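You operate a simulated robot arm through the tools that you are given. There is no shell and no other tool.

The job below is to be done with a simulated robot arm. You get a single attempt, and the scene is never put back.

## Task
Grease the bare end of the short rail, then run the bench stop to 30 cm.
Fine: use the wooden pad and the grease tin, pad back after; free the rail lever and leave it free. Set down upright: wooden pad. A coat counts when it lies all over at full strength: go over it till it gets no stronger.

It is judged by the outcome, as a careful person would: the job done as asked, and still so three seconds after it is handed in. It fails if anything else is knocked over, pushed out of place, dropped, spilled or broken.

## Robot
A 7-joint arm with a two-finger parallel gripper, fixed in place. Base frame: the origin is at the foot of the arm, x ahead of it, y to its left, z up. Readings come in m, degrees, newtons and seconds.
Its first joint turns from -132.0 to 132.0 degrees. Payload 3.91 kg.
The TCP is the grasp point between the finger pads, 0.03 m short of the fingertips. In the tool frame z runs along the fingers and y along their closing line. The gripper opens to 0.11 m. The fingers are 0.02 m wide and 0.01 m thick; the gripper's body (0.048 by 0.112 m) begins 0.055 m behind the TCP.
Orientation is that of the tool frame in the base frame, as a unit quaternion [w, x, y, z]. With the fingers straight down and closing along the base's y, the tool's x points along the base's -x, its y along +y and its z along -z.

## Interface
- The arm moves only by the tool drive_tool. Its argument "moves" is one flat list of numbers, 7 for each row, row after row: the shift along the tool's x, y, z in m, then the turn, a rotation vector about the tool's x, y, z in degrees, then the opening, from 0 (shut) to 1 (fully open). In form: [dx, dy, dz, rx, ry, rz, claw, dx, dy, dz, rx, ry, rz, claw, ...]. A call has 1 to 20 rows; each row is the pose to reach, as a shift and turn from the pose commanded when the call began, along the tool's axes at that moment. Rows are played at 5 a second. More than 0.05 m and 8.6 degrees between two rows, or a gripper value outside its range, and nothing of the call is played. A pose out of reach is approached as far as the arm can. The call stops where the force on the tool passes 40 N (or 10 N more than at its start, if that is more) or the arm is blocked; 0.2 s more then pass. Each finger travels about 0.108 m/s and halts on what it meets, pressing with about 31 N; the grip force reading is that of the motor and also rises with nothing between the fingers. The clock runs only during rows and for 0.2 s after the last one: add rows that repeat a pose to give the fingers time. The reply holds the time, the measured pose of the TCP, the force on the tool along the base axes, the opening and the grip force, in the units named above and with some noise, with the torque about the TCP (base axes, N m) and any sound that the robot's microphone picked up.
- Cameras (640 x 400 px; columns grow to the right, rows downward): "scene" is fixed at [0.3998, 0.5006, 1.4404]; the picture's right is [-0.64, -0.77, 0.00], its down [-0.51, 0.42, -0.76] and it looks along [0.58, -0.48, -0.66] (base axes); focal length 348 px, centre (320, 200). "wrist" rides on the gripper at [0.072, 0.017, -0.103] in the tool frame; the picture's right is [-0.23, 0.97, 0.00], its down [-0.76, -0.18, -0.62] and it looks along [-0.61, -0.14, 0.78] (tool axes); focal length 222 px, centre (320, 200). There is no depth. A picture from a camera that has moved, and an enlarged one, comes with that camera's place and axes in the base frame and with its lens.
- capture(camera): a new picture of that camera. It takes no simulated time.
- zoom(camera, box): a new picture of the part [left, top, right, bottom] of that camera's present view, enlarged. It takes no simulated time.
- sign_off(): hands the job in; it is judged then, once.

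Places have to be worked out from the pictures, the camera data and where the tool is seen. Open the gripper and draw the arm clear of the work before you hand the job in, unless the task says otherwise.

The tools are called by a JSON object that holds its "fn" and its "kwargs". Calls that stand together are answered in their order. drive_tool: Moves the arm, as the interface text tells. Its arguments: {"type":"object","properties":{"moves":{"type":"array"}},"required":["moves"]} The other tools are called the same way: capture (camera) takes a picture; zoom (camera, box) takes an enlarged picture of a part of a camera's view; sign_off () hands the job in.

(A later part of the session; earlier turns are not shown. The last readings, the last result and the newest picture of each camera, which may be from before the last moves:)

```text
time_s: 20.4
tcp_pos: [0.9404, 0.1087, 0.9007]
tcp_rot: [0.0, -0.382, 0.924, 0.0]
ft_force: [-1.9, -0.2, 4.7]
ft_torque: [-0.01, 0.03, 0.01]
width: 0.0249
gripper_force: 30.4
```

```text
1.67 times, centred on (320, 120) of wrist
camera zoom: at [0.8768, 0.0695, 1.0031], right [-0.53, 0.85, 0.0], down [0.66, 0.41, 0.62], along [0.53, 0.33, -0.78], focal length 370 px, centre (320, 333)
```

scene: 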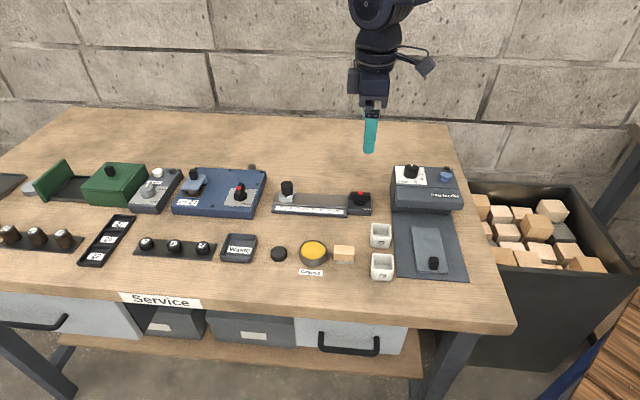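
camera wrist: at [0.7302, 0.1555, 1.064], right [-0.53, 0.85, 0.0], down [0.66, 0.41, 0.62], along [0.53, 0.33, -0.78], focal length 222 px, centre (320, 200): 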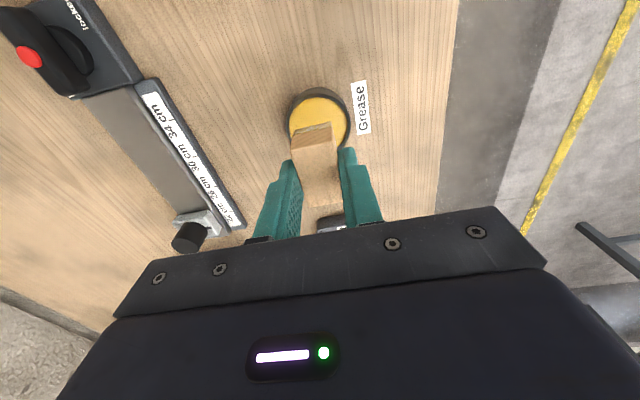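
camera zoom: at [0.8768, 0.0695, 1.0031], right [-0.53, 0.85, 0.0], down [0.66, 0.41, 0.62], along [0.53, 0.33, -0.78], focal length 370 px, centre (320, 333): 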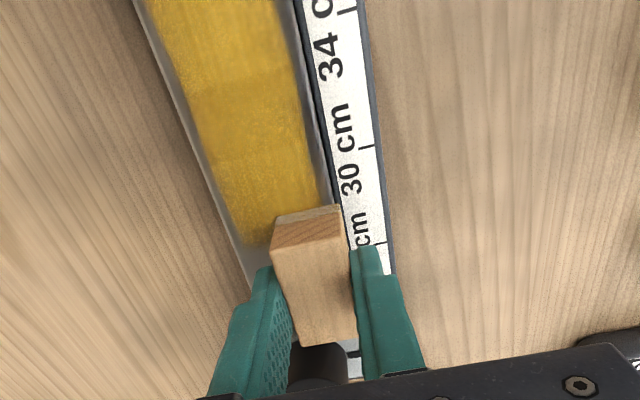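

The coat is building across most of the rail width. I'll continue with the middle lane toward the lever and the rear lane back toward the stop.

{"fn": "drive_tool", "kwargs": {"moves": [0, -0.006, 0.0004, 0, 0, 0, 0, 0, -0.012, 0.0005, 0, 0, 0, 0, 0.0125, -0.012, 0.0005, 0, 0, 0, 0, 0.025, -0.012, 0.0005, 0, 0, 0, 0, 0.0375, -0.012, 0.0005, 0, 0, 0, 0, 0.05, -0.012, 0.0003, 0, 0, 0, 0, 0.0625, -0.012, 0.0002, 0, 0, 0, 0, 0.075, -0.012, 0, 0, 0, 0, 0, 0.0865, -0.012, 0, 0, 0, 0, 0, 0.0865, -0.024, 0, 0, 0, 0, 0, 0.075, -0.024, 0, 0, 0, 0, 0, 0.0625, -0.024, 0.0002, 0, 0, 0, 0, 0.05, -0.024, 0.0003, 0, 0, 0, 0, 0.0375, -0.024, 0.0005, 0, 0, 0, 0, 0.025, -0.024, 0.0005, 0, 0, 0, 0, 0.0125, -0.024, 0.0005, 0, 0, 0, 0, 0, -0.024, 0.0005, 0, 0, 0, 0]}}

{"fn": "zoom", "kwargs": {"camera": "scene", "box": [265, 160, 385, 235]}}

{"fn": "zoom", "kwargs": {"camera": "wrist", "box": [220, 0, 420, 240]}}

```text
time_s: 24.0
tcp_pos: [0.9551, 0.0935, 0.8999]
tcp_rot: [-0.001, -0.382, 0.924, 0.0]
ft_force: [-1.4, -1.2, 3.5]
ft_torque: [-0.01, 0.0, 0.02]
width: 0.0248
gripper_force: 31.4
```

```text
5.33 times, centred on (325, 198) of scene
camera zoom: at [0.3998, 0.5006, 1.4404], right [-0.64, -0.77, 0.0], down [-0.51, 0.42, -0.76], along [0.58, -0.48, -0.66], focal length 1856 px, centre (293, 213)
```

zoom: 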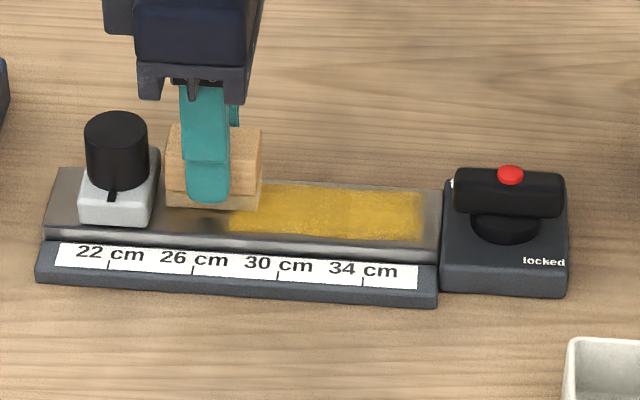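

```text
1.67 times, centred on (320, 120) of wrist
camera zoom: at [0.8908, 0.0534, 1.0028], right [-0.53, 0.85, 0.0], down [0.66, 0.41, 0.62], along [0.53, 0.33, -0.78], focal length 370 px, centre (320, 333)
```

zoom: 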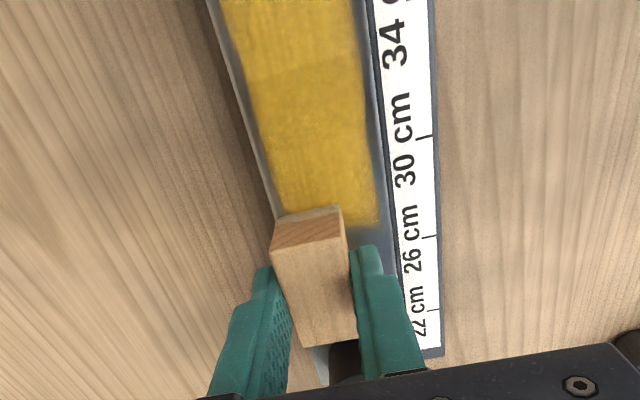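

The film forms a patch from about 28.5 to 36.5 cm. I'll lift the pad to see the whole patch and judge coverage and strength.

{"fn": "drive_tool", "kwargs": {"moves": [0, 0, -0.01, 0, 0, 0, 0, 0, 0, -0.03, 0, 0, 0, 0, 0, 0.024, -0.055, 0, 0, 0, 0, 0, 0.024, -0.06, 0, 0, 0, 0, 0, 0.024, -0.06, 0, 0, 0, 0]}}

{"fn": "zoom", "kwargs": {"camera": "scene", "box": [285, 170, 365, 220]}}

{"fn": "zoom", "kwargs": {"camera": "scene", "box": [265, 160, 385, 235]}}

{"fn": "zoom", "kwargs": {"camera": "wrist", "box": [220, 0, 420, 240]}}

```text
time_s: 25.2
tcp_pos: [0.9401, 0.1114, 0.9598]
tcp_rot: [0.0, -0.382, 0.924, 0.0]
ft_force: [-0.6, 0.2, -0.9]
ft_torque: [0.03, 0.0, -0.05]
width: 0.0249
gripper_force: 31.5
```

```text
8.00 times, centred on (325, 195) of scene
camera zoom: at [0.3998, 0.5006, 1.4404], right [-0.64, -0.77, 0.0], down [-0.51, 0.42, -0.76], along [0.58, -0.48, -0.66], focal length 2784 px, centre (280, 240)
```

zoom: 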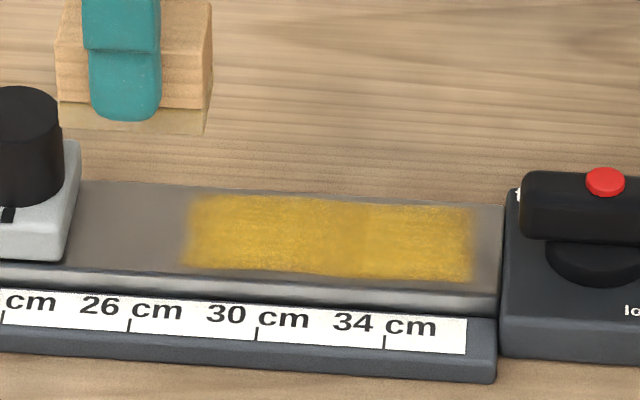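

```text
5.33 times, centred on (325, 198) of scene
camera zoom: at [0.3998, 0.5006, 1.4404], right [-0.64, -0.77, 0.0], down [-0.51, 0.42, -0.76], along [0.58, -0.48, -0.66], focal length 1856 px, centre (293, 213)
```

zoom: 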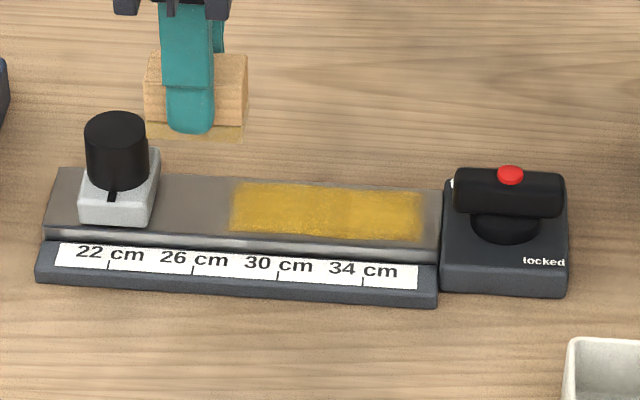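

```text
1.67 times, centred on (320, 120) of wrist
camera zoom: at [0.8764, 0.0719, 1.0627], right [-0.53, 0.85, 0.0], down [0.66, 0.41, 0.62], along [0.53, 0.33, -0.78], focal length 370 px, centre (320, 333)
```

zoom: 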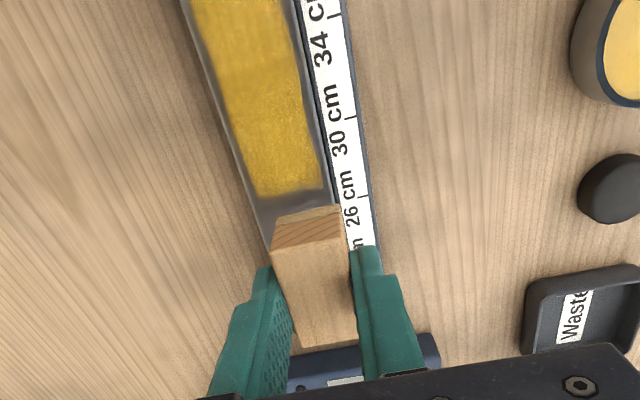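

The patch spans roughly 27.5–36.5 cm and looks slightly mottled, so it's probably not at full strength. I'll re-dip the pad, first moving back over the tin at a safe height.

{"fn": "zoom", "kwargs": {"camera": "scene", "box": [304, 180, 352, 210]}}

{"fn": "drive_tool", "kwargs": {"moves": [0.021, 0.04, 0, 0, 0, 0, 0, 0.0425, 0.08, 0, 0, 0, 0, 0, 0.0425, 0.12, 0, 0, 0, 0, 0, 0.0425, 0.1625, 0, 0, 0, 0, 0, 0.0425, 0.1625, 0, 0, 0, 0, 0, 0.0425, 0.1625, 0, 0, 0, 0, 0]}}

{"fn": "zoom", "kwargs": {"camera": "scene", "box": [280, 200, 360, 280]}}

{"fn": "zoom", "kwargs": {"camera": "wrist", "box": [250, 70, 390, 230]}}

```text
13.33 times, centred on (328, 195) of scene
camera zoom: at [0.3998, 0.5006, 1.4404], right [-0.64, -0.77, 0.0], down [-0.51, 0.42, -0.76], along [0.58, -0.48, -0.66], focal length 4640 px, centre (213, 267)
```

zoom: 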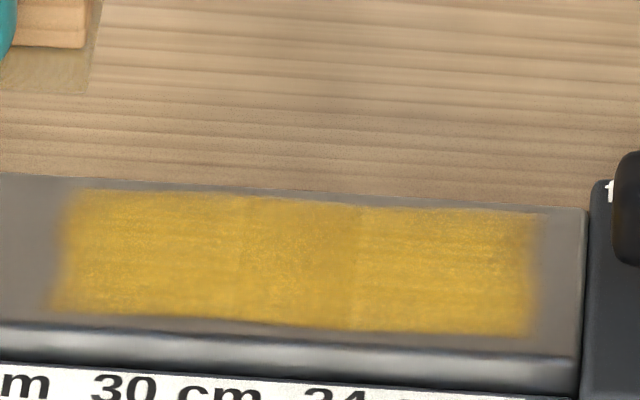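

```text
time_s: 26.6
tcp_pos: [0.7933, 0.1917, 0.9597]
tcp_rot: [0.0, -0.382, 0.924, 0.0]
ft_force: [-0.4, 0.2, -0.4]
ft_torque: [0.05, 0.04, -0.02]
width: 0.0248
gripper_force: 30.2
```

```text
5.00 times, centred on (320, 240) of scene
camera zoom: at [0.3998, 0.5006, 1.4404], right [-0.64, -0.77, 0.0], down [-0.51, 0.42, -0.76], along [0.58, -0.48, -0.66], focal length 1740 px, centre (320, 0)
```

zoom: 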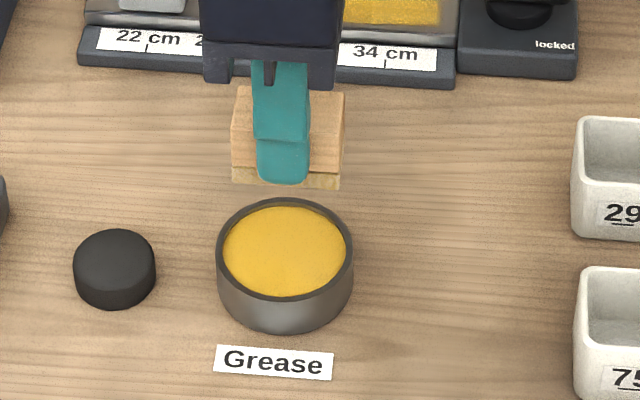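

```text
2.50 times, centred on (320, 150) of wrist
camera zoom: at [0.7299, 0.1529, 1.0618], right [-0.53, 0.85, 0.0], down [0.66, 0.41, 0.62], along [0.53, 0.33, -0.78], focal length 555 px, centre (320, 325)
```

zoom: 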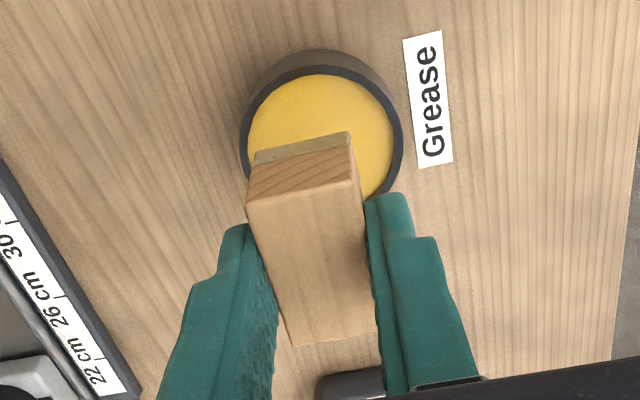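

The pad sits about 2 mm off the tin centre this time. I'll correct by that amount and lower to just above the rim to verify.

{"fn": "drive_tool", "kwargs": {"moves": [-0.002, 0.001, 0.02, 0, 0, 0, 0, -0.002, 0.001, 0.04, 0, 0, 0, 0, -0.002, 0.001, 0.0475, 0, 0, 0, 0, -0.002, 0.001, 0.0475, 0, 0, 0, 0]}}

{"fn": "zoom", "kwargs": {"camera": "scene", "box": [280, 220, 360, 280]}}

{"fn": "zoom", "kwargs": {"camera": "wrist", "box": [250, 70, 390, 230]}}

```text
time_s: 27.6
tcp_pos: [0.7935, 0.1974, 0.9118]
tcp_rot: [0.0, -0.383, 0.924, 0.0]
ft_force: [0.9, -0.4, -0.7]
ft_torque: [0.04, -0.02, 0.02]
width: 0.0248
gripper_force: 30.9
```

```text
6.67 times, centred on (320, 250) of scene
camera zoom: at [0.3998, 0.5006, 1.4404], right [-0.64, -0.77, 0.0], down [-0.51, 0.42, -0.76], along [0.58, -0.48, -0.66], focal length 2320 px, centre (320, -133)
```

zoom: 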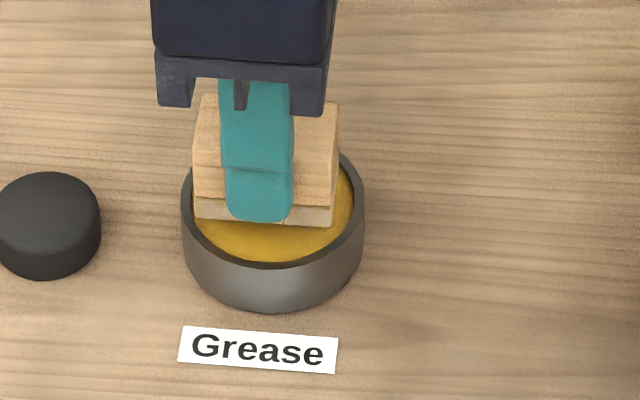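

```text
2.50 times, centred on (320, 150) of wrist
camera zoom: at [0.7306, 0.1577, 1.0146], right [-0.53, 0.85, 0.0], down [0.66, 0.41, 0.62], along [0.53, 0.33, -0.78], focal length 555 px, centre (320, 325)
```

zoom: 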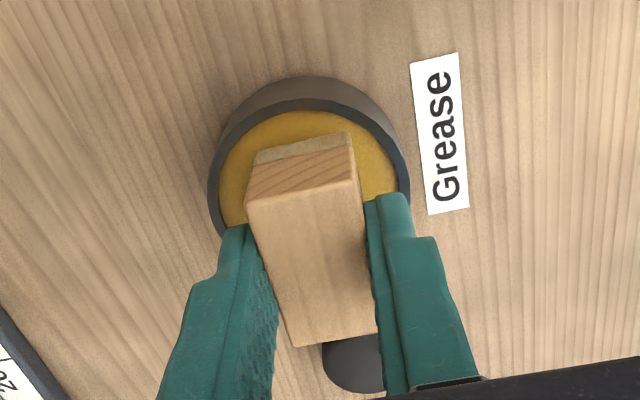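

The pad is now about 2 mm too far along and toward the front. I'll nudge it back and re-verify before touching the grease.

{"fn": "drive_tool", "kwargs": {"moves": [0.0017, -0.002, 0, 0, 0, 0, 0, 0.0017, -0.002, 0, 0, 0, 0, 0, 0.0017, -0.002, 0, 0, 0, 0, 0]}}

{"fn": "zoom", "kwargs": {"camera": "scene", "box": [280, 220, 360, 280]}}

{"fn": "zoom", "kwargs": {"camera": "wrist", "box": [250, 70, 390, 230]}}

```text
time_s: 28.4
tcp_pos: [0.7947, 0.1935, 0.9121]
tcp_rot: [-0.001, -0.383, 0.924, 0.0]
ft_force: [0.5, -0.3, -0.3]
ft_torque: [0.02, -0.01, -0.03]
width: 0.0246
gripper_force: 31.4
```

```text
6.67 times, centred on (320, 250) of scene
camera zoom: at [0.3998, 0.5006, 1.4404], right [-0.64, -0.77, 0.0], down [-0.51, 0.42, -0.76], along [0.58, -0.48, -0.66], focal length 2320 px, centre (320, -133)
```

zoom: 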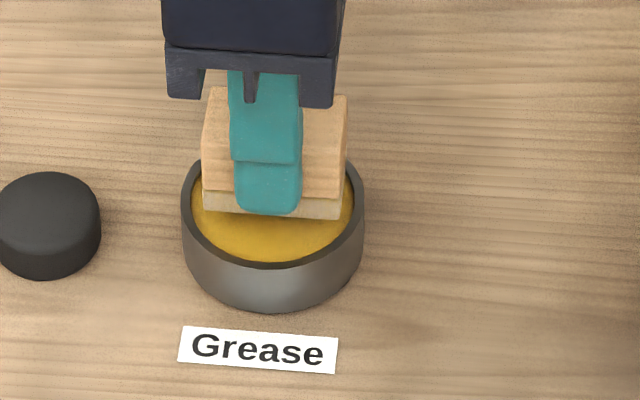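

```text
2.50 times, centred on (320, 150) of wrist
camera zoom: at [0.7308, 0.1541, 1.0153], right [-0.53, 0.85, 0.0], down [0.66, 0.41, 0.62], along [0.53, 0.33, -0.78], focal length 555 px, centre (320, 325)
```

zoom: 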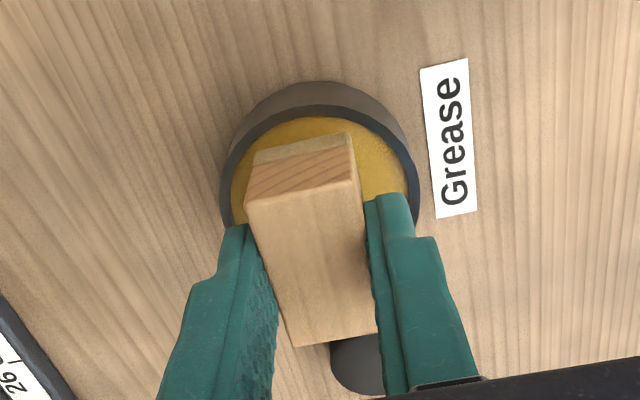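

The nudge slightly overshot, so I'll make a ~1 mm correction and re-check.

{"fn": "drive_tool", "kwargs": {"moves": [-0.0008, 0.0012, 0, 0, 0, 0, 0, -0.0008, 0.0012, 0, 0, 0, 0, 0, -0.0008, 0.0012, 0.002, 0, 0, 0, 0, -0.0008, 0.0012, 0.002, 0, 0, 0, 0]}}

{"fn": "zoom", "kwargs": {"camera": "scene", "box": [280, 220, 360, 280]}}

{"fn": "zoom", "kwargs": {"camera": "wrist", "box": [250, 70, 390, 230]}}

```text
time_s: 29.4
tcp_pos: [0.7954, 0.196, 0.9088]
tcp_rot: [0.0, -0.383, 0.924, 0.0]
ft_force: [-1.1, -0.1, 0.1]
ft_torque: [0.01, 0.0, -0.02]
width: 0.0248
gripper_force: 31.4
```

```text
6.67 times, centred on (320, 250) of scene
camera zoom: at [0.3998, 0.5006, 1.4404], right [-0.64, -0.77, 0.0], down [-0.51, 0.42, -0.76], along [0.58, -0.48, -0.66], focal length 2320 px, centre (320, -133)
```

zoom: 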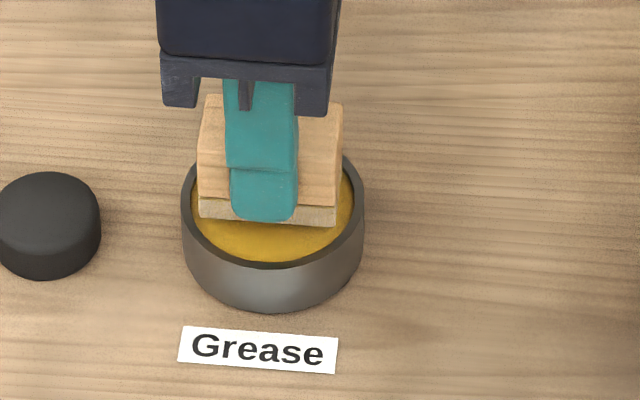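

```text
2.50 times, centred on (320, 150) of wrist
camera zoom: at [0.7308, 0.1559, 1.0131], right [-0.53, 0.85, 0.0], down [0.66, 0.41, 0.62], along [0.53, 0.33, -0.78], focal length 555 px, centre (320, 325)
```

zoom: 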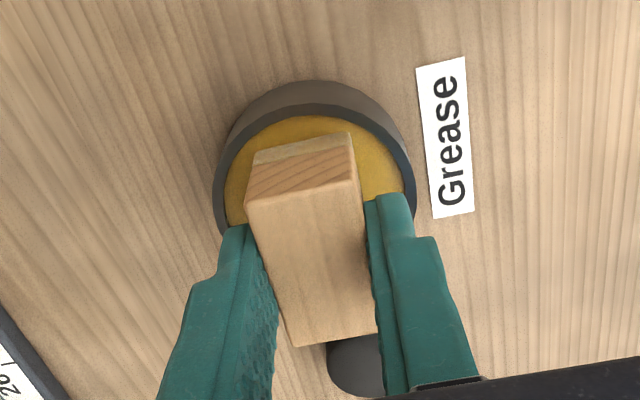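

The pad is now centred to within about 0.6 mm. I'll lower it gently into the grease and lift.

{"fn": "drive_tool", "kwargs": {"moves": [0.0004, 0, 0.002, 0, 0, 0, 0, 0.0004, 0, 0.004, 0, 0, 0, 0, 0.0004, 0, 0.0058, 0, 0, 0, 0, 0.0004, 0, 0.0058, 0, 0, 0, 0, 0.0004, 0, 0.0058, 0, 0, 0, 0]}}

{"fn": "zoom", "kwargs": {"camera": "scene", "box": [280, 220, 360, 280]}}

```text
time_s: 30.6
tcp_pos: [0.7942, 0.1948, 0.905]
tcp_rot: [0.0, -0.382, 0.924, 0.0]
ft_force: [0.9, -0.3, 0.2]
ft_torque: [0.03, 0.0, 0.01]
width: 0.0246
gripper_force: 30.7
```

```text
6.67 times, centred on (320, 250) of scene
camera zoom: at [0.3998, 0.5006, 1.4404], right [-0.64, -0.77, 0.0], down [-0.51, 0.42, -0.76], along [0.58, -0.48, -0.66], focal length 2320 px, centre (320, -133)
```

zoom: 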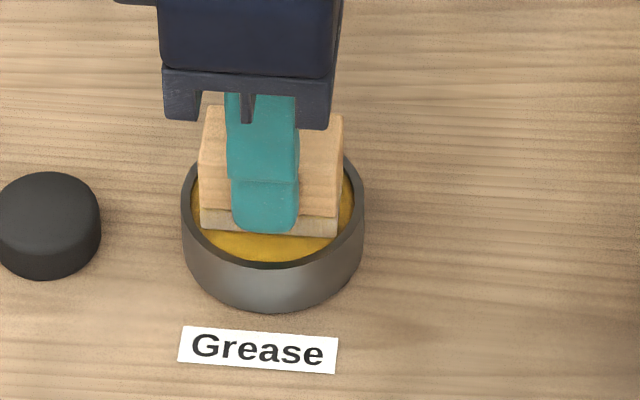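

There's no contact yet, so I'll go down another ~2 mm.

{"fn": "drive_tool", "kwargs": {"moves": [0, 0, 0.001, 0, 0, 0, 0, 0, 0, 0.002, 0, 0, 0, 0, 0, 0, 0.0025, 0, 0, 0, 0, 0, 0, 0.0025, 0, 0, 0, 0]}}

{"fn": "zoom", "kwargs": {"camera": "scene", "box": [280, 220, 360, 280]}}

```text
time_s: 31.6
tcp_pos: [0.795, 0.1944, 0.9028]
tcp_rot: [0.0, -0.383, 0.924, 0.0]
ft_force: [-5.4, 2.2, 25.2]
ft_torque: [0.03, 0.28, 0.02]
width: 0.025
gripper_force: 30.9
```

```text
6.67 times, centred on (320, 250) of scene
camera zoom: at [0.3998, 0.5006, 1.4404], right [-0.64, -0.77, 0.0], down [-0.51, 0.42, -0.76], along [0.58, -0.48, -0.66], focal length 2320 px, centre (320, -133)
```

zoom: 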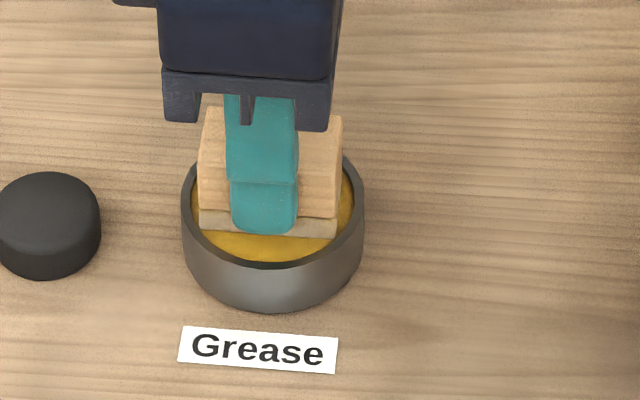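

Contact at 25 N. I'll lift and compare the felt's colour.

{"fn": "drive_tool", "kwargs": {"moves": [0, 0, -0.003, 0, 0, 0, 0, 0, 0, -0.015, 0, 0, 0, 0, 0, 0, -0.035, 0, 0, 0, 0, 0, 0, -0.06, 0, 0, 0, 0, 0, 0, -0.06, 0, 0, 0, 0]}}

{"fn": "zoom", "kwargs": {"camera": "scene", "box": [280, 200, 360, 280]}}

{"fn": "zoom", "kwargs": {"camera": "wrist", "box": [250, 70, 390, 230]}}

```text
time_s: 32.8
tcp_pos: [0.7926, 0.195, 0.9633]
tcp_rot: [0.0, -0.382, 0.924, 0.0]
ft_force: [-0.6, -0.2, -0.2]
ft_torque: [-0.01, 0.0, -0.01]
width: 0.0247
gripper_force: 30.9
```

```text
5.00 times, centred on (320, 240) of scene
camera zoom: at [0.3998, 0.5006, 1.4404], right [-0.64, -0.77, 0.0], down [-0.51, 0.42, -0.76], along [0.58, -0.48, -0.66], focal length 1740 px, centre (320, 0)
```

zoom: 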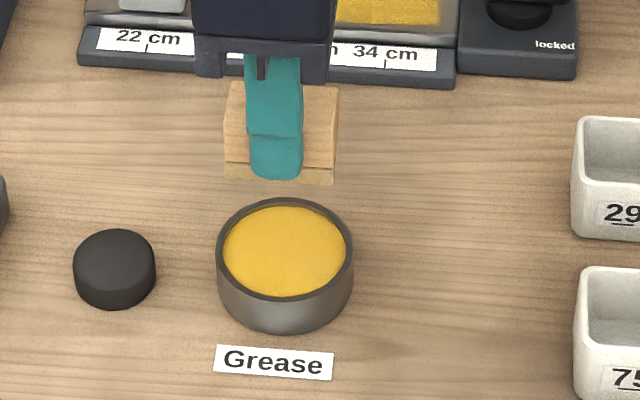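

```text
2.50 times, centred on (320, 150) of wrist
camera zoom: at [0.7302, 0.156, 1.0661], right [-0.53, 0.85, 0.0], down [0.66, 0.41, 0.62], along [0.53, 0.33, -0.78], focal length 555 px, centre (320, 325)
```

zoom: 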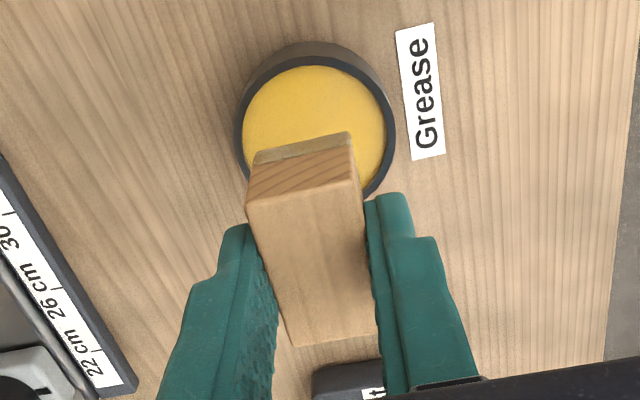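

The pad is still level and loaded. I'll carry it to the rail's front lane and lower it close to contact.

{"fn": "drive_tool", "kwargs": {"moves": [0, -0.041, 0, 0, 0, 0, 0, 0, -0.082, 0, 0, 0, 0, 0, 0, -0.123, 0, 0, 0, 0, 0, 0, -0.164, 0, 0, 0, 0, 0, 0, -0.164, 0.03, 0, 0, 0, 0, 0, -0.164, 0.05, 0, 0, 0, 0, 0, -0.164, 0.057, 0, 0, 0, 0, 0, -0.164, 0.057, 0, 0, 0, 0]}}

{"fn": "zoom", "kwargs": {"camera": "scene", "box": [285, 170, 365, 220]}}

```text
time_s: 34.6
tcp_pos: [0.9117, 0.0781, 0.9045]
tcp_rot: [0.0, -0.383, 0.924, 0.0]
ft_force: [0.5, 0.3, -1.0]
ft_torque: [0.0, 0.0, -0.02]
width: 0.0247
gripper_force: 31.8
```

```text
8.00 times, centred on (325, 195) of scene
camera zoom: at [0.3998, 0.5006, 1.4404], right [-0.64, -0.77, 0.0], down [-0.51, 0.42, -0.76], along [0.58, -0.48, -0.66], focal length 2784 px, centre (280, 240)
```

zoom: 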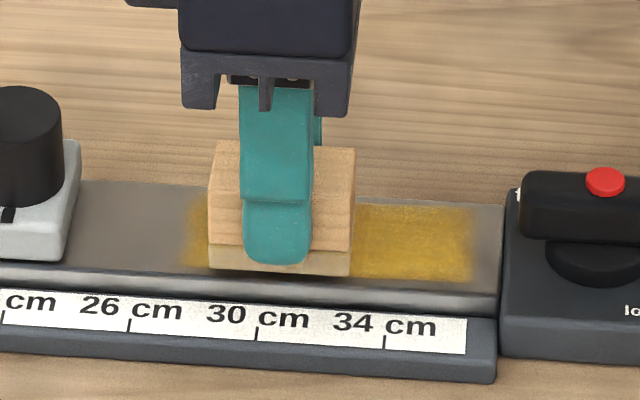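

I'll press lightly and make the second set of strokes, starting with the front lane back and forth and then the middle lane.

{"fn": "drive_tool", "kwargs": {"moves": [0, 0, 0.003, 0, 0, 0, 0, 0, 0, 0.0045, 0, 0, 0, 0, 0.015, 0.001, 0.0052, 0, 0, 0, 0, 0.03, 0.001, 0.005, 0, 0, 0, 0, 0.044, 0.001, 0.0048, 0, 0, 0, 0, 0.03, 0.001, 0.005, 0, 0, 0, 0, 0.015, 0.001, 0.0052, 0, 0, 0, 0, 0, 0.001, 0.0055, 0, 0, 0, 0, -0.015, 0.001, 0.0055, 0, 0, 0, 0, -0.03, 0.001, 0.0055, 0, 0, 0, 0, -0.03, -0.011, 0.0055, 0, 0, 0, 0, -0.015, -0.011, 0.0055, 0, 0, 0, 0, 0, -0.011, 0.0055, 0, 0, 0, 0, 0.015, -0.011, 0.0052, 0, 0, 0, 0, 0.03, -0.011, 0.005, 0, 0, 0, 0, 0.044, -0.011, 0.0048, 0, 0, 0, 0, 0.044, -0.011, 0.0048, 0, 0, 0, 0]}}

{"fn": "zoom", "kwargs": {"camera": "scene", "box": [285, 170, 365, 220]}}

```text
time_s: 38.2
tcp_pos: [0.8856, 0.0407, 0.898]
tcp_rot: [0.0, -0.381, 0.925, 0.0]
ft_force: [-1.8, -0.4, 18.3]
ft_torque: [0.13, -0.06, -0.01]
width: 0.0249
gripper_force: 30.8
```

```text
8.00 times, centred on (325, 195) of scene
camera zoom: at [0.3998, 0.5006, 1.4404], right [-0.64, -0.77, 0.0], down [-0.51, 0.42, -0.76], along [0.58, -0.48, -0.66], focal length 2784 px, centre (280, 240)
```

zoom: 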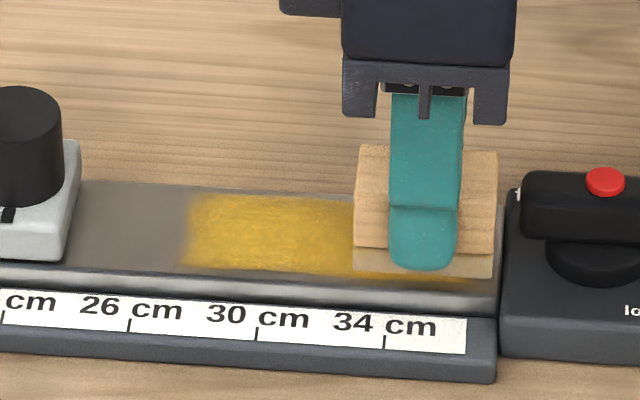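

The left part looks more solid now. I'll continue with the rear lane both ways, then repeat the middle and front lanes.

{"fn": "drive_tool", "kwargs": {"moves": [0, -0.012, 0, 0, 0, 0, 0, -0.014, -0.012, 0.0002, 0, 0, 0, 0, -0.029, -0.012, 0.0004, 0, 0, 0, 0, -0.044, -0.012, 0.0007, 0, 0, 0, 0, -0.059, -0.012, 0.0007, 0, 0, 0, 0, -0.074, -0.012, 0.0007, 0, 0, 0, 0, -0.059, -0.012, 0.0007, 0, 0, 0, 0, -0.044, -0.012, 0.0007, 0, 0, 0, 0, -0.029, -0.012, 0.0004, 0, 0, 0, 0, -0.014, -0.012, 0.0002, 0, 0, 0, 0, 0, -0.012, 0, 0, 0, 0, 0, 0, 0, 0, 0, 0, 0, 0, -0.014, 0, 0.0002, 0, 0, 0, 0, -0.029, 0, 0.0004, 0, 0, 0, 0, -0.044, 0, 0.0007, 0, 0, 0, 0, -0.059, 0, 0.0007, 0, 0, 0, 0, -0.074, 0, 0.0007, 0, 0, 0, 0, -0.074, 0.012, 0.0007, 0, 0, 0, 0]}}

{"fn": "zoom", "kwargs": {"camera": "scene", "box": [285, 170, 365, 220]}}

```text
time_s: 42.0
tcp_pos: [0.9308, 0.1021, 0.8986]
tcp_rot: [0.0, -0.383, 0.924, 0.0]
ft_force: [0.7, -0.7, -0.3]
ft_torque: [-0.02, -0.01, -0.01]
width: 0.0247
gripper_force: 30.7
```

```text
8.00 times, centred on (325, 195) of scene
camera zoom: at [0.3998, 0.5006, 1.4404], right [-0.64, -0.77, 0.0], down [-0.51, 0.42, -0.76], along [0.58, -0.48, -0.66], focal length 2784 px, centre (280, 240)
```

zoom: 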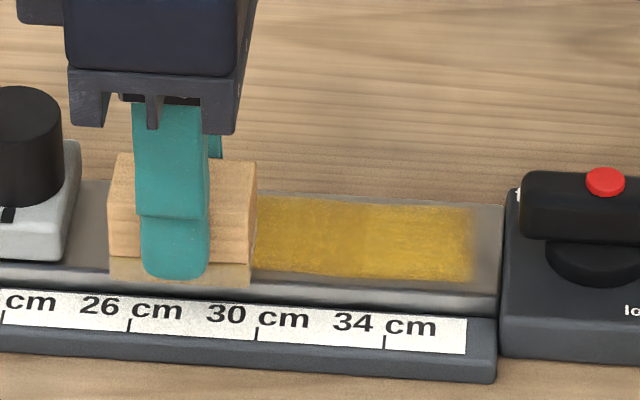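

At the stop end the contact has gone light (0 N). I'll press slightly more there and stroke the front lane toward the lever, then return through the middle.

{"fn": "drive_tool", "kwargs": {"moves": [0, 0, 0.001, 0, 0, 0, 0, 0, 0, 0.0018, 0, 0, 0, 0, 0, 0, 0.0018, 0, 0, 0, 0]}}

```text
time_s: 42.8
tcp_pos: [0.9303, 0.1023, 0.8973]
tcp_rot: [0.001, -0.382, 0.924, 0.0]
ft_force: [-2.2, 2.5, 10.8]
ft_torque: [0.06, 0.1, -0.01]
width: 0.0248
gripper_force: 31.0
```

That gives 11 N. I'll use a slightly sloped press profile for even contact and do front, middle and rear lanes again.

{"fn": "drive_tool", "kwargs": {"moves": [0.015, 0, -0.0005, 0, 0, 0, 0, 0.03, 0, -0.001, 0, 0, 0, 0, 0.045, 0, -0.0015, 0, 0, 0, 0, 0.06, 0, -0.002, 0, 0, 0, 0, 0.074, 0, -0.0025, 0, 0, 0, 0, 0.074, -0.012, -0.0025, 0, 0, 0, 0, 0.06, -0.012, -0.002, 0, 0, 0, 0, 0.045, -0.012, -0.0015, 0, 0, 0, 0, 0.03, -0.012, -0.001, 0, 0, 0, 0, 0.015, -0.012, -0.0005, 0, 0, 0, 0, 0, -0.012, 0, 0, 0, 0, 0, 0, -0.024, 0, 0, 0, 0, 0, 0.015, -0.024, -0.0005, 0, 0, 0, 0, 0.03, -0.024, -0.001, 0, 0, 0, 0, 0.045, -0.024, -0.0015, 0, 0, 0, 0, 0.06, -0.024, -0.002, 0, 0, 0, 0, 0.074, -0.024, -0.0025, 0, 0, 0, 0, 0.074, -0.024, -0.0025, 0, 0, 0, 0]}}

{"fn": "zoom", "kwargs": {"camera": "scene", "box": [285, 170, 365, 220]}}

```text
time_s: 46.6
tcp_pos: [0.895, 0.0313, 0.9003]
tcp_rot: [0.0, -0.382, 0.924, 0.0]
ft_force: [0.7, -0.6, -0.5]
ft_torque: [-0.01, 0.01, 0.02]
width: 0.025
gripper_force: 30.6
```

```text
8.00 times, centred on (325, 195) of scene
camera zoom: at [0.3998, 0.5006, 1.4404], right [-0.64, -0.77, 0.0], down [-0.51, 0.42, -0.76], along [0.58, -0.48, -0.66], focal length 2784 px, centre (280, 240)
```

zoom: 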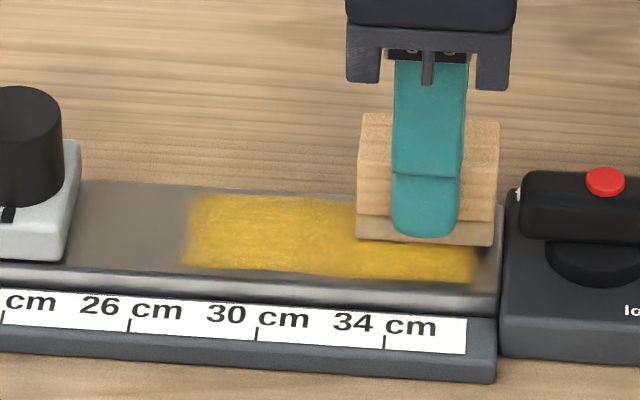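

Contact was lost at the lever end, so the slope was too much. I'll press here again to find the contact level.

{"fn": "drive_tool", "kwargs": {"moves": [0, 0, 0.001, 0, 0, 0, 0, 0, 0, 0.002, 0, 0, 0, 0, 0, 0, 0.002, 0, 0, 0, 0]}}

```text
time_s: 47.4
tcp_pos: [0.8959, 0.0313, 0.8988]
tcp_rot: [0.0, -0.382, 0.924, 0.001]
ft_force: [-0.5, -0.3, 0.6]
ft_torque: [-0.01, -0.01, 0.01]
width: 0.0249
gripper_force: 31.0
```

{"fn": "drive_tool", "kwargs": {"moves": [0, 0, 0.001, 0, 0, 0, 0, 0, 0, 0.0017, 0, 0, 0, 0, 0, 0, 0.0017, 0, 0, 0, 0]}}

{"fn": "zoom", "kwargs": {"camera": "scene", "box": [315, 170, 375, 220]}}

```text
time_s: 48.2
tcp_pos: [0.8957, 0.0327, 0.8965]
tcp_rot: [0.002, -0.383, 0.924, 0.0]
ft_force: [-4.8, -1.7, 23.7]
ft_torque: [-0.03, 0.19, -0.03]
width: 0.0246
gripper_force: 30.8
```

```text
8.00 times, centred on (345, 195) of scene
camera zoom: at [0.3998, 0.5006, 1.4404], right [-0.64, -0.77, 0.0], down [-0.51, 0.42, -0.76], along [0.58, -0.48, -0.66], focal length 2784 px, centre (120, 240)
```

zoom: 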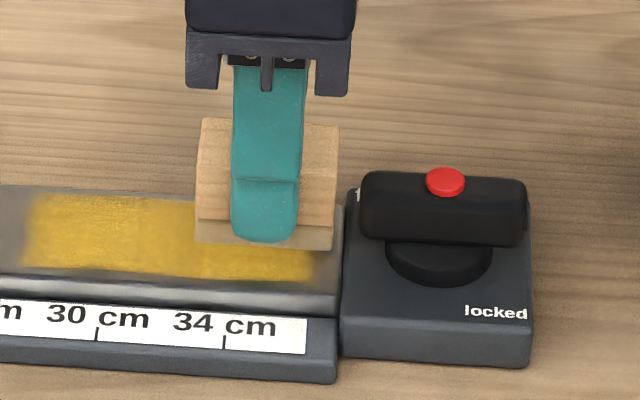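

Contact is at z ≈ 0.8965 now; the pad has slid up in the grip by a few mm from pressing. I'll use a lighter preload and stroke the rear lane toward the stop, watching force.

{"fn": "drive_tool", "kwargs": {"moves": [0, 0, -0.0007, 0, 0, 0, 0, -0.015, 0, -0.0007, 0, 0, 0, 0, -0.03, 0, -0.0007, 0, 0, 0, 0, -0.045, 0, -0.0007, 0, 0, 0, 0, -0.06, 0, -0.0007, 0, 0, 0, 0, -0.074, 0, -0.0007, 0, 0, 0, 0]}}

{"fn": "zoom", "kwargs": {"camera": "scene", "box": [285, 170, 365, 220]}}

```text
time_s: 49.6
tcp_pos: [0.9474, 0.0839, 0.8971]
tcp_rot: [0.001, -0.382, 0.924, 0.0]
ft_force: [-6.2, -4.7, 24.5]
ft_torque: [-0.13, 0.25, 0.02]
width: 0.0248
gripper_force: 31.2
```

```text
8.00 times, centred on (325, 195) of scene
camera zoom: at [0.3998, 0.5006, 1.4404], right [-0.64, -0.77, 0.0], down [-0.51, 0.42, -0.76], along [0.58, -0.48, -0.66], focal length 2784 px, centre (280, 240)
```

zoom: 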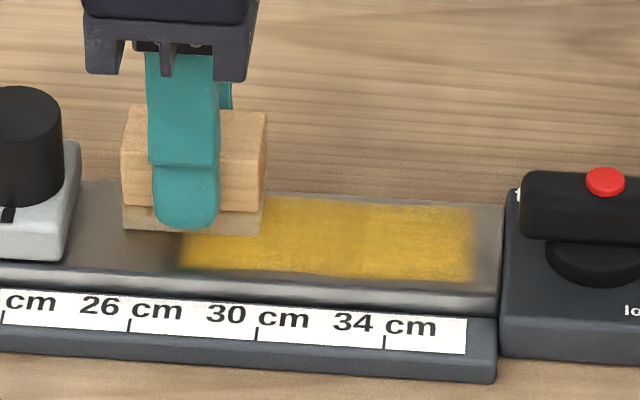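

There's a steady ~24 N here, so I'll ease off slightly and do middle and front lanes again.

{"fn": "drive_tool", "kwargs": {"moves": [0, 0.006, -0.0006, 0, 0, 0, 0, 0, 0.012, -0.0006, 0, 0, 0, 0, 0.015, 0.012, -0.0006, 0, 0, 0, 0, 0.03, 0.012, -0.0006, 0, 0, 0, 0, 0.045, 0.012, -0.0006, 0, 0, 0, 0, 0.06, 0.012, -0.0006, 0, 0, 0, 0, 0.074, 0.012, -0.0006, 0, 0, 0, 0, 0.074, 0.018, -0.0006, 0, 0, 0, 0, 0.074, 0.024, -0.0006, 0, 0, 0, 0, 0.06, 0.024, -0.0006, 0, 0, 0, 0, 0.045, 0.024, -0.0006, 0, 0, 0, 0, 0.03, 0.024, -0.0006, 0, 0, 0, 0, 0.015, 0.024, -0.0006, 0, 0, 0, 0, 0, 0.024, -0.0006, 0, 0, 0, 0]}}

{"fn": "zoom", "kwargs": {"camera": "scene", "box": [285, 170, 365, 220]}}

```text
time_s: 52.6
tcp_pos: [0.929, 0.1014, 0.8979]
tcp_rot: [0.001, -0.383, 0.924, 0.0]
ft_force: [-5.8, -6.3, 29.3]
ft_torque: [-0.25, 0.26, -0.01]
width: 0.0247
gripper_force: 31.2
```

```text
8.00 times, centred on (325, 195) of scene
camera zoom: at [0.3998, 0.5006, 1.4404], right [-0.64, -0.77, 0.0], down [-0.51, 0.42, -0.76], along [0.58, -0.48, -0.66], focal length 2784 px, centre (280, 240)
```

zoom: 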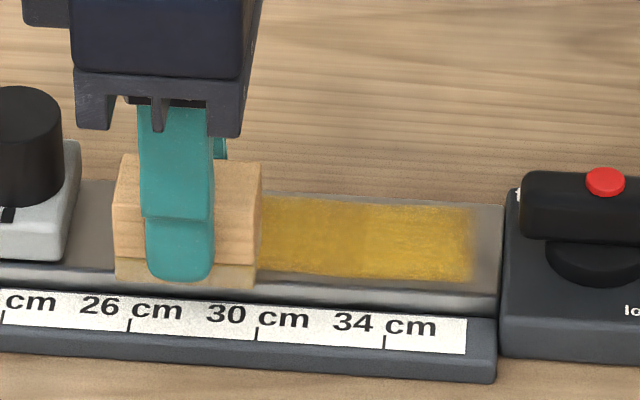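

I'll ease the press further and run another complete set of strokes.

{"fn": "drive_tool", "kwargs": {"moves": [0, 0, -0.001, 0, 0, 0, 0, 0.015, 0, -0.001, 0, 0, 0, 0, 0.03, 0, -0.001, 0, 0, 0, 0, 0.045, 0, -0.001, 0, 0, 0, 0, 0.06, 0, -0.001, 0, 0, 0, 0, 0.074, 0, -0.001, 0, 0, 0, 0, 0.074, -0.012, -0.001, 0, 0, 0, 0, 0.06, -0.012, -0.001, 0, 0, 0, 0, 0.045, -0.012, -0.001, 0, 0, 0, 0, 0.03, -0.012, -0.001, 0, 0, 0, 0, 0.015, -0.012, -0.001, 0, 0, 0, 0, 0, -0.012, -0.001, 0, 0, 0, 0, 0, -0.024, -0.001, 0, 0, 0, 0, 0.015, -0.024, -0.001, 0, 0, 0, 0, 0.03, -0.024, -0.001, 0, 0, 0, 0, 0.045, -0.024, -0.001, 0, 0, 0, 0, 0.06, -0.024, -0.001, 0, 0, 0, 0, 0.074, -0.024, -0.001, 0, 0, 0, 0]}}

{"fn": "zoom", "kwargs": {"camera": "scene", "box": [285, 170, 365, 220]}}

```text
time_s: 56.4
tcp_pos: [0.8949, 0.0311, 0.899]
tcp_rot: [0.0, -0.382, 0.924, 0.0]
ft_force: [0.0, 1.1, -0.3]
ft_torque: [-0.01, 0.0, 0.03]
width: 0.0251
gripper_force: 30.9
```

```text
8.00 times, centred on (325, 195) of scene
camera zoom: at [0.3998, 0.5006, 1.4404], right [-0.64, -0.77, 0.0], down [-0.51, 0.42, -0.76], along [0.58, -0.48, -0.66], focal length 2784 px, centre (280, 240)
```

zoom: 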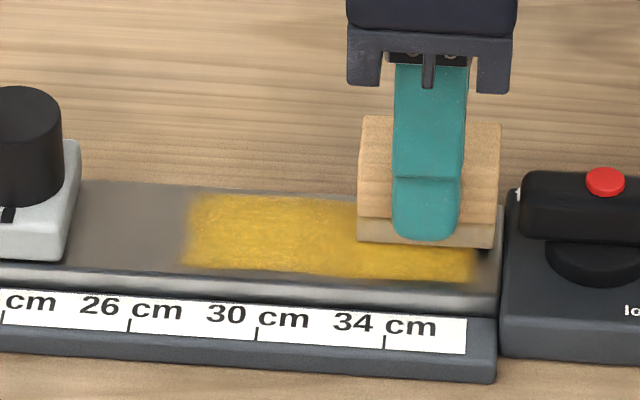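

Contact faded at the lever end again; it needs about 1.5 mm more there. I'll repeat the strokes with that profile and check force at the end.

{"fn": "drive_tool", "kwargs": {"moves": [0, 0, 0.0008, 0, 0, 0, 0, 0, 0, 0.0014, 0, 0, 0, 0, 0, 0, 0.0014, 0, 0, 0, 0]}}

```text
time_s: 57.2
tcp_pos: [0.8943, 0.0308, 0.8971]
tcp_rot: [0.0, -0.383, 0.924, -0.001]
ft_force: [-0.3, -1.5, 5.5]
ft_torque: [0.02, 0.04, 0.0]
width: 0.0249
gripper_force: 31.4
```

{"fn": "drive_tool", "kwargs": {"moves": [0, 0, 0.0006, 0, 0, 0, 0, -0.015, 0, 0.0003, 0, 0, 0, 0, -0.03, 0, 0, 0, 0, 0, 0, -0.037, 0, 0, 0, 0, 0, 0]}}

{"fn": "drive_tool", "kwargs": {"moves": [-0.015, 0, -0.0003, 0, 0, 0, 0, -0.03, 0, -0.0006, 0, 0, 0, 0, -0.037, 0, -0.0008, 0, 0, 0, 0]}}

```text
time_s: 58.2
tcp_pos: [0.921, 0.0575, 0.8983]
tcp_rot: [0.0, -0.382, 0.924, 0.0]
ft_force: [-1.3, -2.9, 8.9]
ft_torque: [-0.02, 0.07, 0.03]
width: 0.0249
gripper_force: 31.1
```

```text
time_s: 59.0
tcp_pos: [0.9461, 0.0841, 0.8978]
tcp_rot: [0.0, -0.383, 0.924, 0.0]
ft_force: [-1.4, -1.8, 3.2]
ft_torque: [0.03, 0.01, -0.01]
width: 0.0246
gripper_force: 30.8
```

Contact was kept through the stroke (9 to 3 N). I'll continue with the middle lane toward the lever and the front lane back, using the matched profile.

{"fn": "drive_tool", "kwargs": {"moves": [0, 0.012, 0.0006, 0, 0, 0, 0, 0.015, 0.012, 0.0009, 0, 0, 0, 0, 0.03, 0.012, 0.0011, 0, 0, 0, 0, 0.045, 0.012, 0.0013, 0, 0, 0, 0, 0.06, 0.012, 0.0015, 0, 0, 0, 0, 0.074, 0.012, 0.0017, 0, 0, 0, 0]}}

{"fn": "drive_tool", "kwargs": {"moves": [0, 0.012, 0, 0, 0, 0, 0, -0.015, 0.012, -0.0002, 0, 0, 0, 0, -0.03, 0.012, -0.0004, 0, 0, 0, 0, -0.045, 0.012, -0.0006, 0, 0, 0, 0, -0.06, 0.012, -0.0008, 0, 0, 0, 0, -0.074, 0.012, -0.001, 0, 0, 0, 0]}}

{"fn": "zoom", "kwargs": {"camera": "scene", "box": [285, 170, 365, 220]}}

```text
time_s: 60.4
tcp_pos: [0.8883, 0.0429, 0.896]
tcp_rot: [0.001, -0.382, 0.924, -0.001]
ft_force: [3.0, 5.9, 29.7]
ft_torque: [0.24, -0.11, 0.0]
width: 0.0248
gripper_force: 30.5
```

```text
time_s: 60.9
tcp_pos: [0.8815, 0.051, 0.8974]
tcp_rot: [0.0, -0.382, 0.924, -0.001]
ft_force: [1.6, 1.6, 11.4]
ft_torque: [0.08, -0.08, 0.02]
width: 0.0248
gripper_force: 31.2
stopped in row 2: the force on the tool passed its limit at 45 N (the readings are from after the stop); the commanded pose is now the measured one
```

```text
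8.00 times, centred on (325, 195) of scene
camera zoom: at [0.3998, 0.5006, 1.4404], right [-0.64, -0.77, 0.0], down [-0.51, 0.42, -0.76], along [0.58, -0.48, -0.66], focal length 2784 px, centre (280, 240)
```

zoom: 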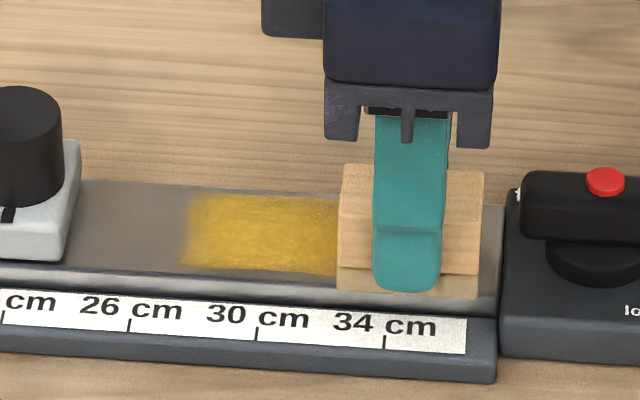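

The force limit tripped at 45 N, so I'll lift off gently and inspect the coat in full view.

{"fn": "drive_tool", "kwargs": {"moves": [0, 0, -0.005, 0, 0, 0, 0, 0, 0, -0.025, 0, 0, 0, 0, -0.03, 0, -0.05, 0, 0, 0, 0, -0.07, 0, -0.06, 0, 0, 0, 0, -0.085, 0.01, -0.06, 0, 0, 0, 0, -0.085, 0.01, -0.06, 0, 0, 0, 0]}}

{"fn": "zoom", "kwargs": {"camera": "scene", "box": [304, 180, 352, 210]}}

{"fn": "zoom", "kwargs": {"camera": "scene", "box": [265, 160, 385, 235]}}

{"fn": "zoom", "kwargs": {"camera": "wrist", "box": [220, 0, 420, 240]}}

```text
time_s: 62.3
tcp_pos: [0.9349, 0.1177, 0.9557]
tcp_rot: [0.0, -0.381, 0.925, -0.002]
ft_force: [0.4, 0.1, 0.3]
ft_torque: [-0.02, -0.03, 0.0]
width: 0.025
gripper_force: 31.4
```

```text
13.33 times, centred on (328, 195) of scene
camera zoom: at [0.3998, 0.5006, 1.4404], right [-0.64, -0.77, 0.0], down [-0.51, 0.42, -0.76], along [0.58, -0.48, -0.66], focal length 4640 px, centre (213, 267)
```

zoom: 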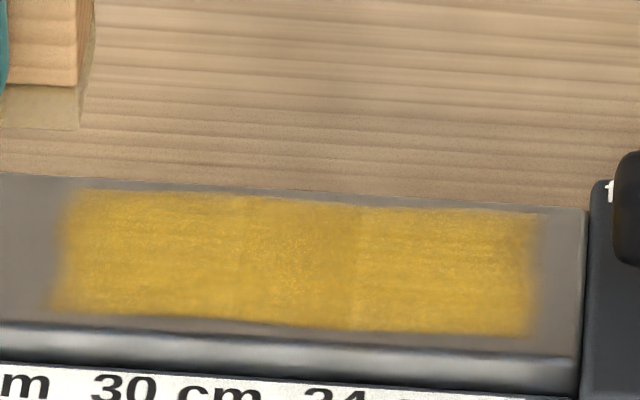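

```text
5.33 times, centred on (325, 198) of scene
camera zoom: at [0.3998, 0.5006, 1.4404], right [-0.64, -0.77, 0.0], down [-0.51, 0.42, -0.76], along [0.58, -0.48, -0.66], focal length 1856 px, centre (293, 213)
```

zoom: 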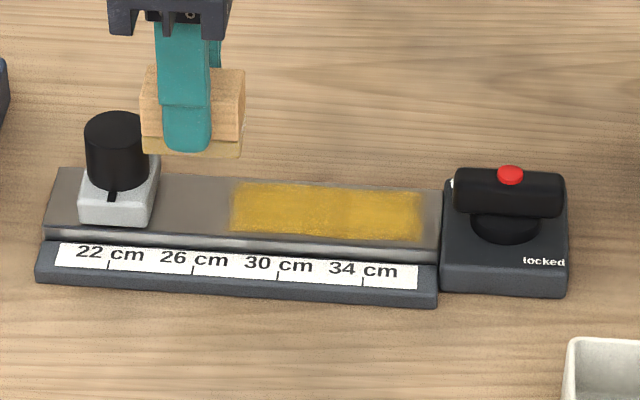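

```text
1.67 times, centred on (320, 120) of wrist
camera zoom: at [0.871, 0.0783, 1.0588], right [-0.53, 0.85, 0.0], down [0.67, 0.41, 0.62], along [0.53, 0.33, -0.78], focal length 370 px, centre (320, 333)
```

zoom: 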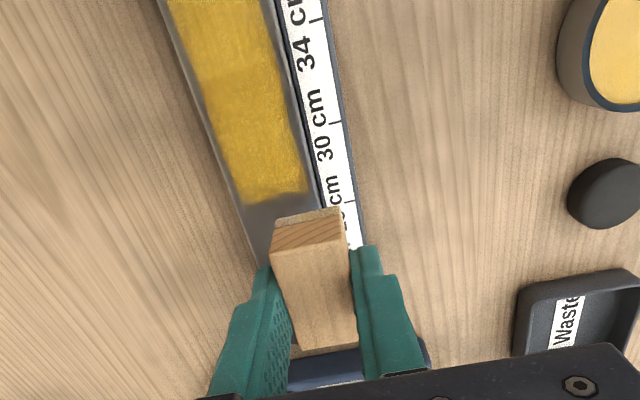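

The coat looks identical to the earlier picture, suggesting it's at full strength, but there's a slightly duller band that might be the arm's shadow. I'll move over the pad's home spot and look again with the arm out of the light.

{"fn": "drive_tool", "kwargs": {"moves": [0.0226, 0.0306, 0, 0, 0, 0, 0, 0.0452, 0.0612, 0, 0, 0, 0, 0, 0.0678, 0.0918, 0, 0, 0, 0, 0, 0.0904, 0.1224, 0, 0, 0, 0, 0, 0.113, 0.153, 0, 0, 0, 0, 0, 0.113, 0.153, 0, 0, 0, 0, 0, 0.113, 0.153, 0, 0, 0, 0, 0]}}

{"fn": "zoom", "kwargs": {"camera": "scene", "box": [304, 180, 352, 210]}}

{"fn": "zoom", "kwargs": {"camera": "scene", "box": [265, 180, 405, 290]}}

{"fn": "capture", "kwargs": {"camera": "wrist"}}

```text
time_s: 63.9
tcp_pos: [0.744, 0.1428, 0.9576]
tcp_rot: [-0.001, -0.382, 0.924, -0.001]
ft_force: [0.8, -0.1, -1.1]
ft_torque: [0.0, 0.01, -0.01]
width: 0.0249
gripper_force: 31.6
```

```text
13.33 times, centred on (328, 195) of scene
camera zoom: at [0.3998, 0.5006, 1.4404], right [-0.64, -0.77, 0.0], down [-0.51, 0.42, -0.76], along [0.58, -0.48, -0.66], focal length 4640 px, centre (213, 267)
```

zoom: 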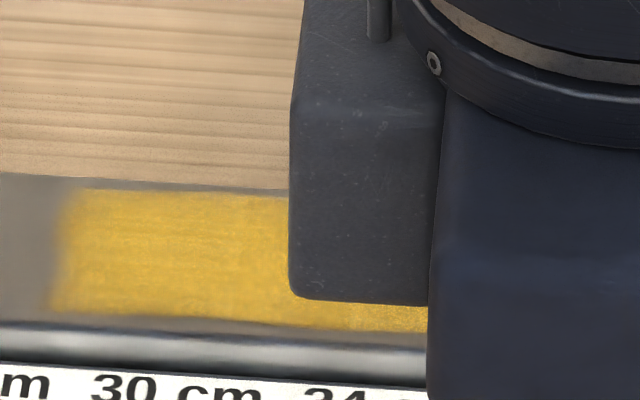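

```text
3.64 times, centred on (335, 235) of scene
camera zoom: at [0.3998, 0.5006, 1.4404], right [-0.64, -0.77, 0.0], down [-0.51, 0.42, -0.76], along [0.58, -0.48, -0.66], focal length 1266 px, centre (266, 73)
```

zoom: 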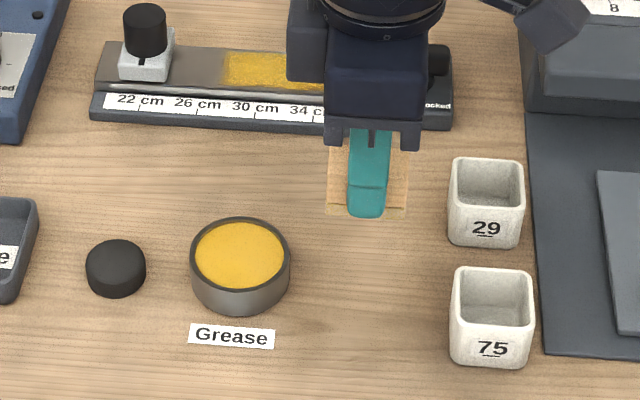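

```text
taken
camera wrist: at [0.6801, 0.1045, 1.0606], right [-0.53, 0.85, 0.0], down [0.67, 0.41, 0.62], along [0.53, 0.33, -0.78], focal length 222 px, centre (320, 200)
```

wrist: 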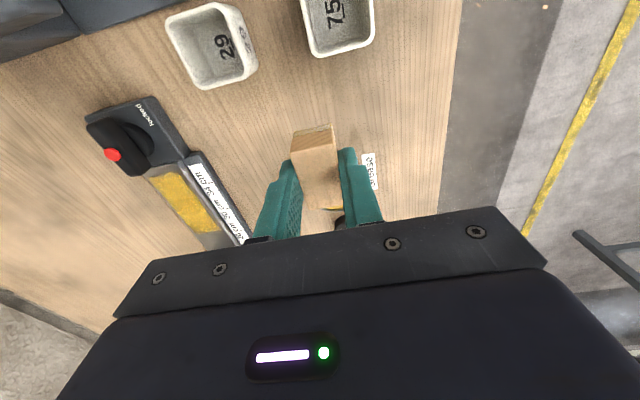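

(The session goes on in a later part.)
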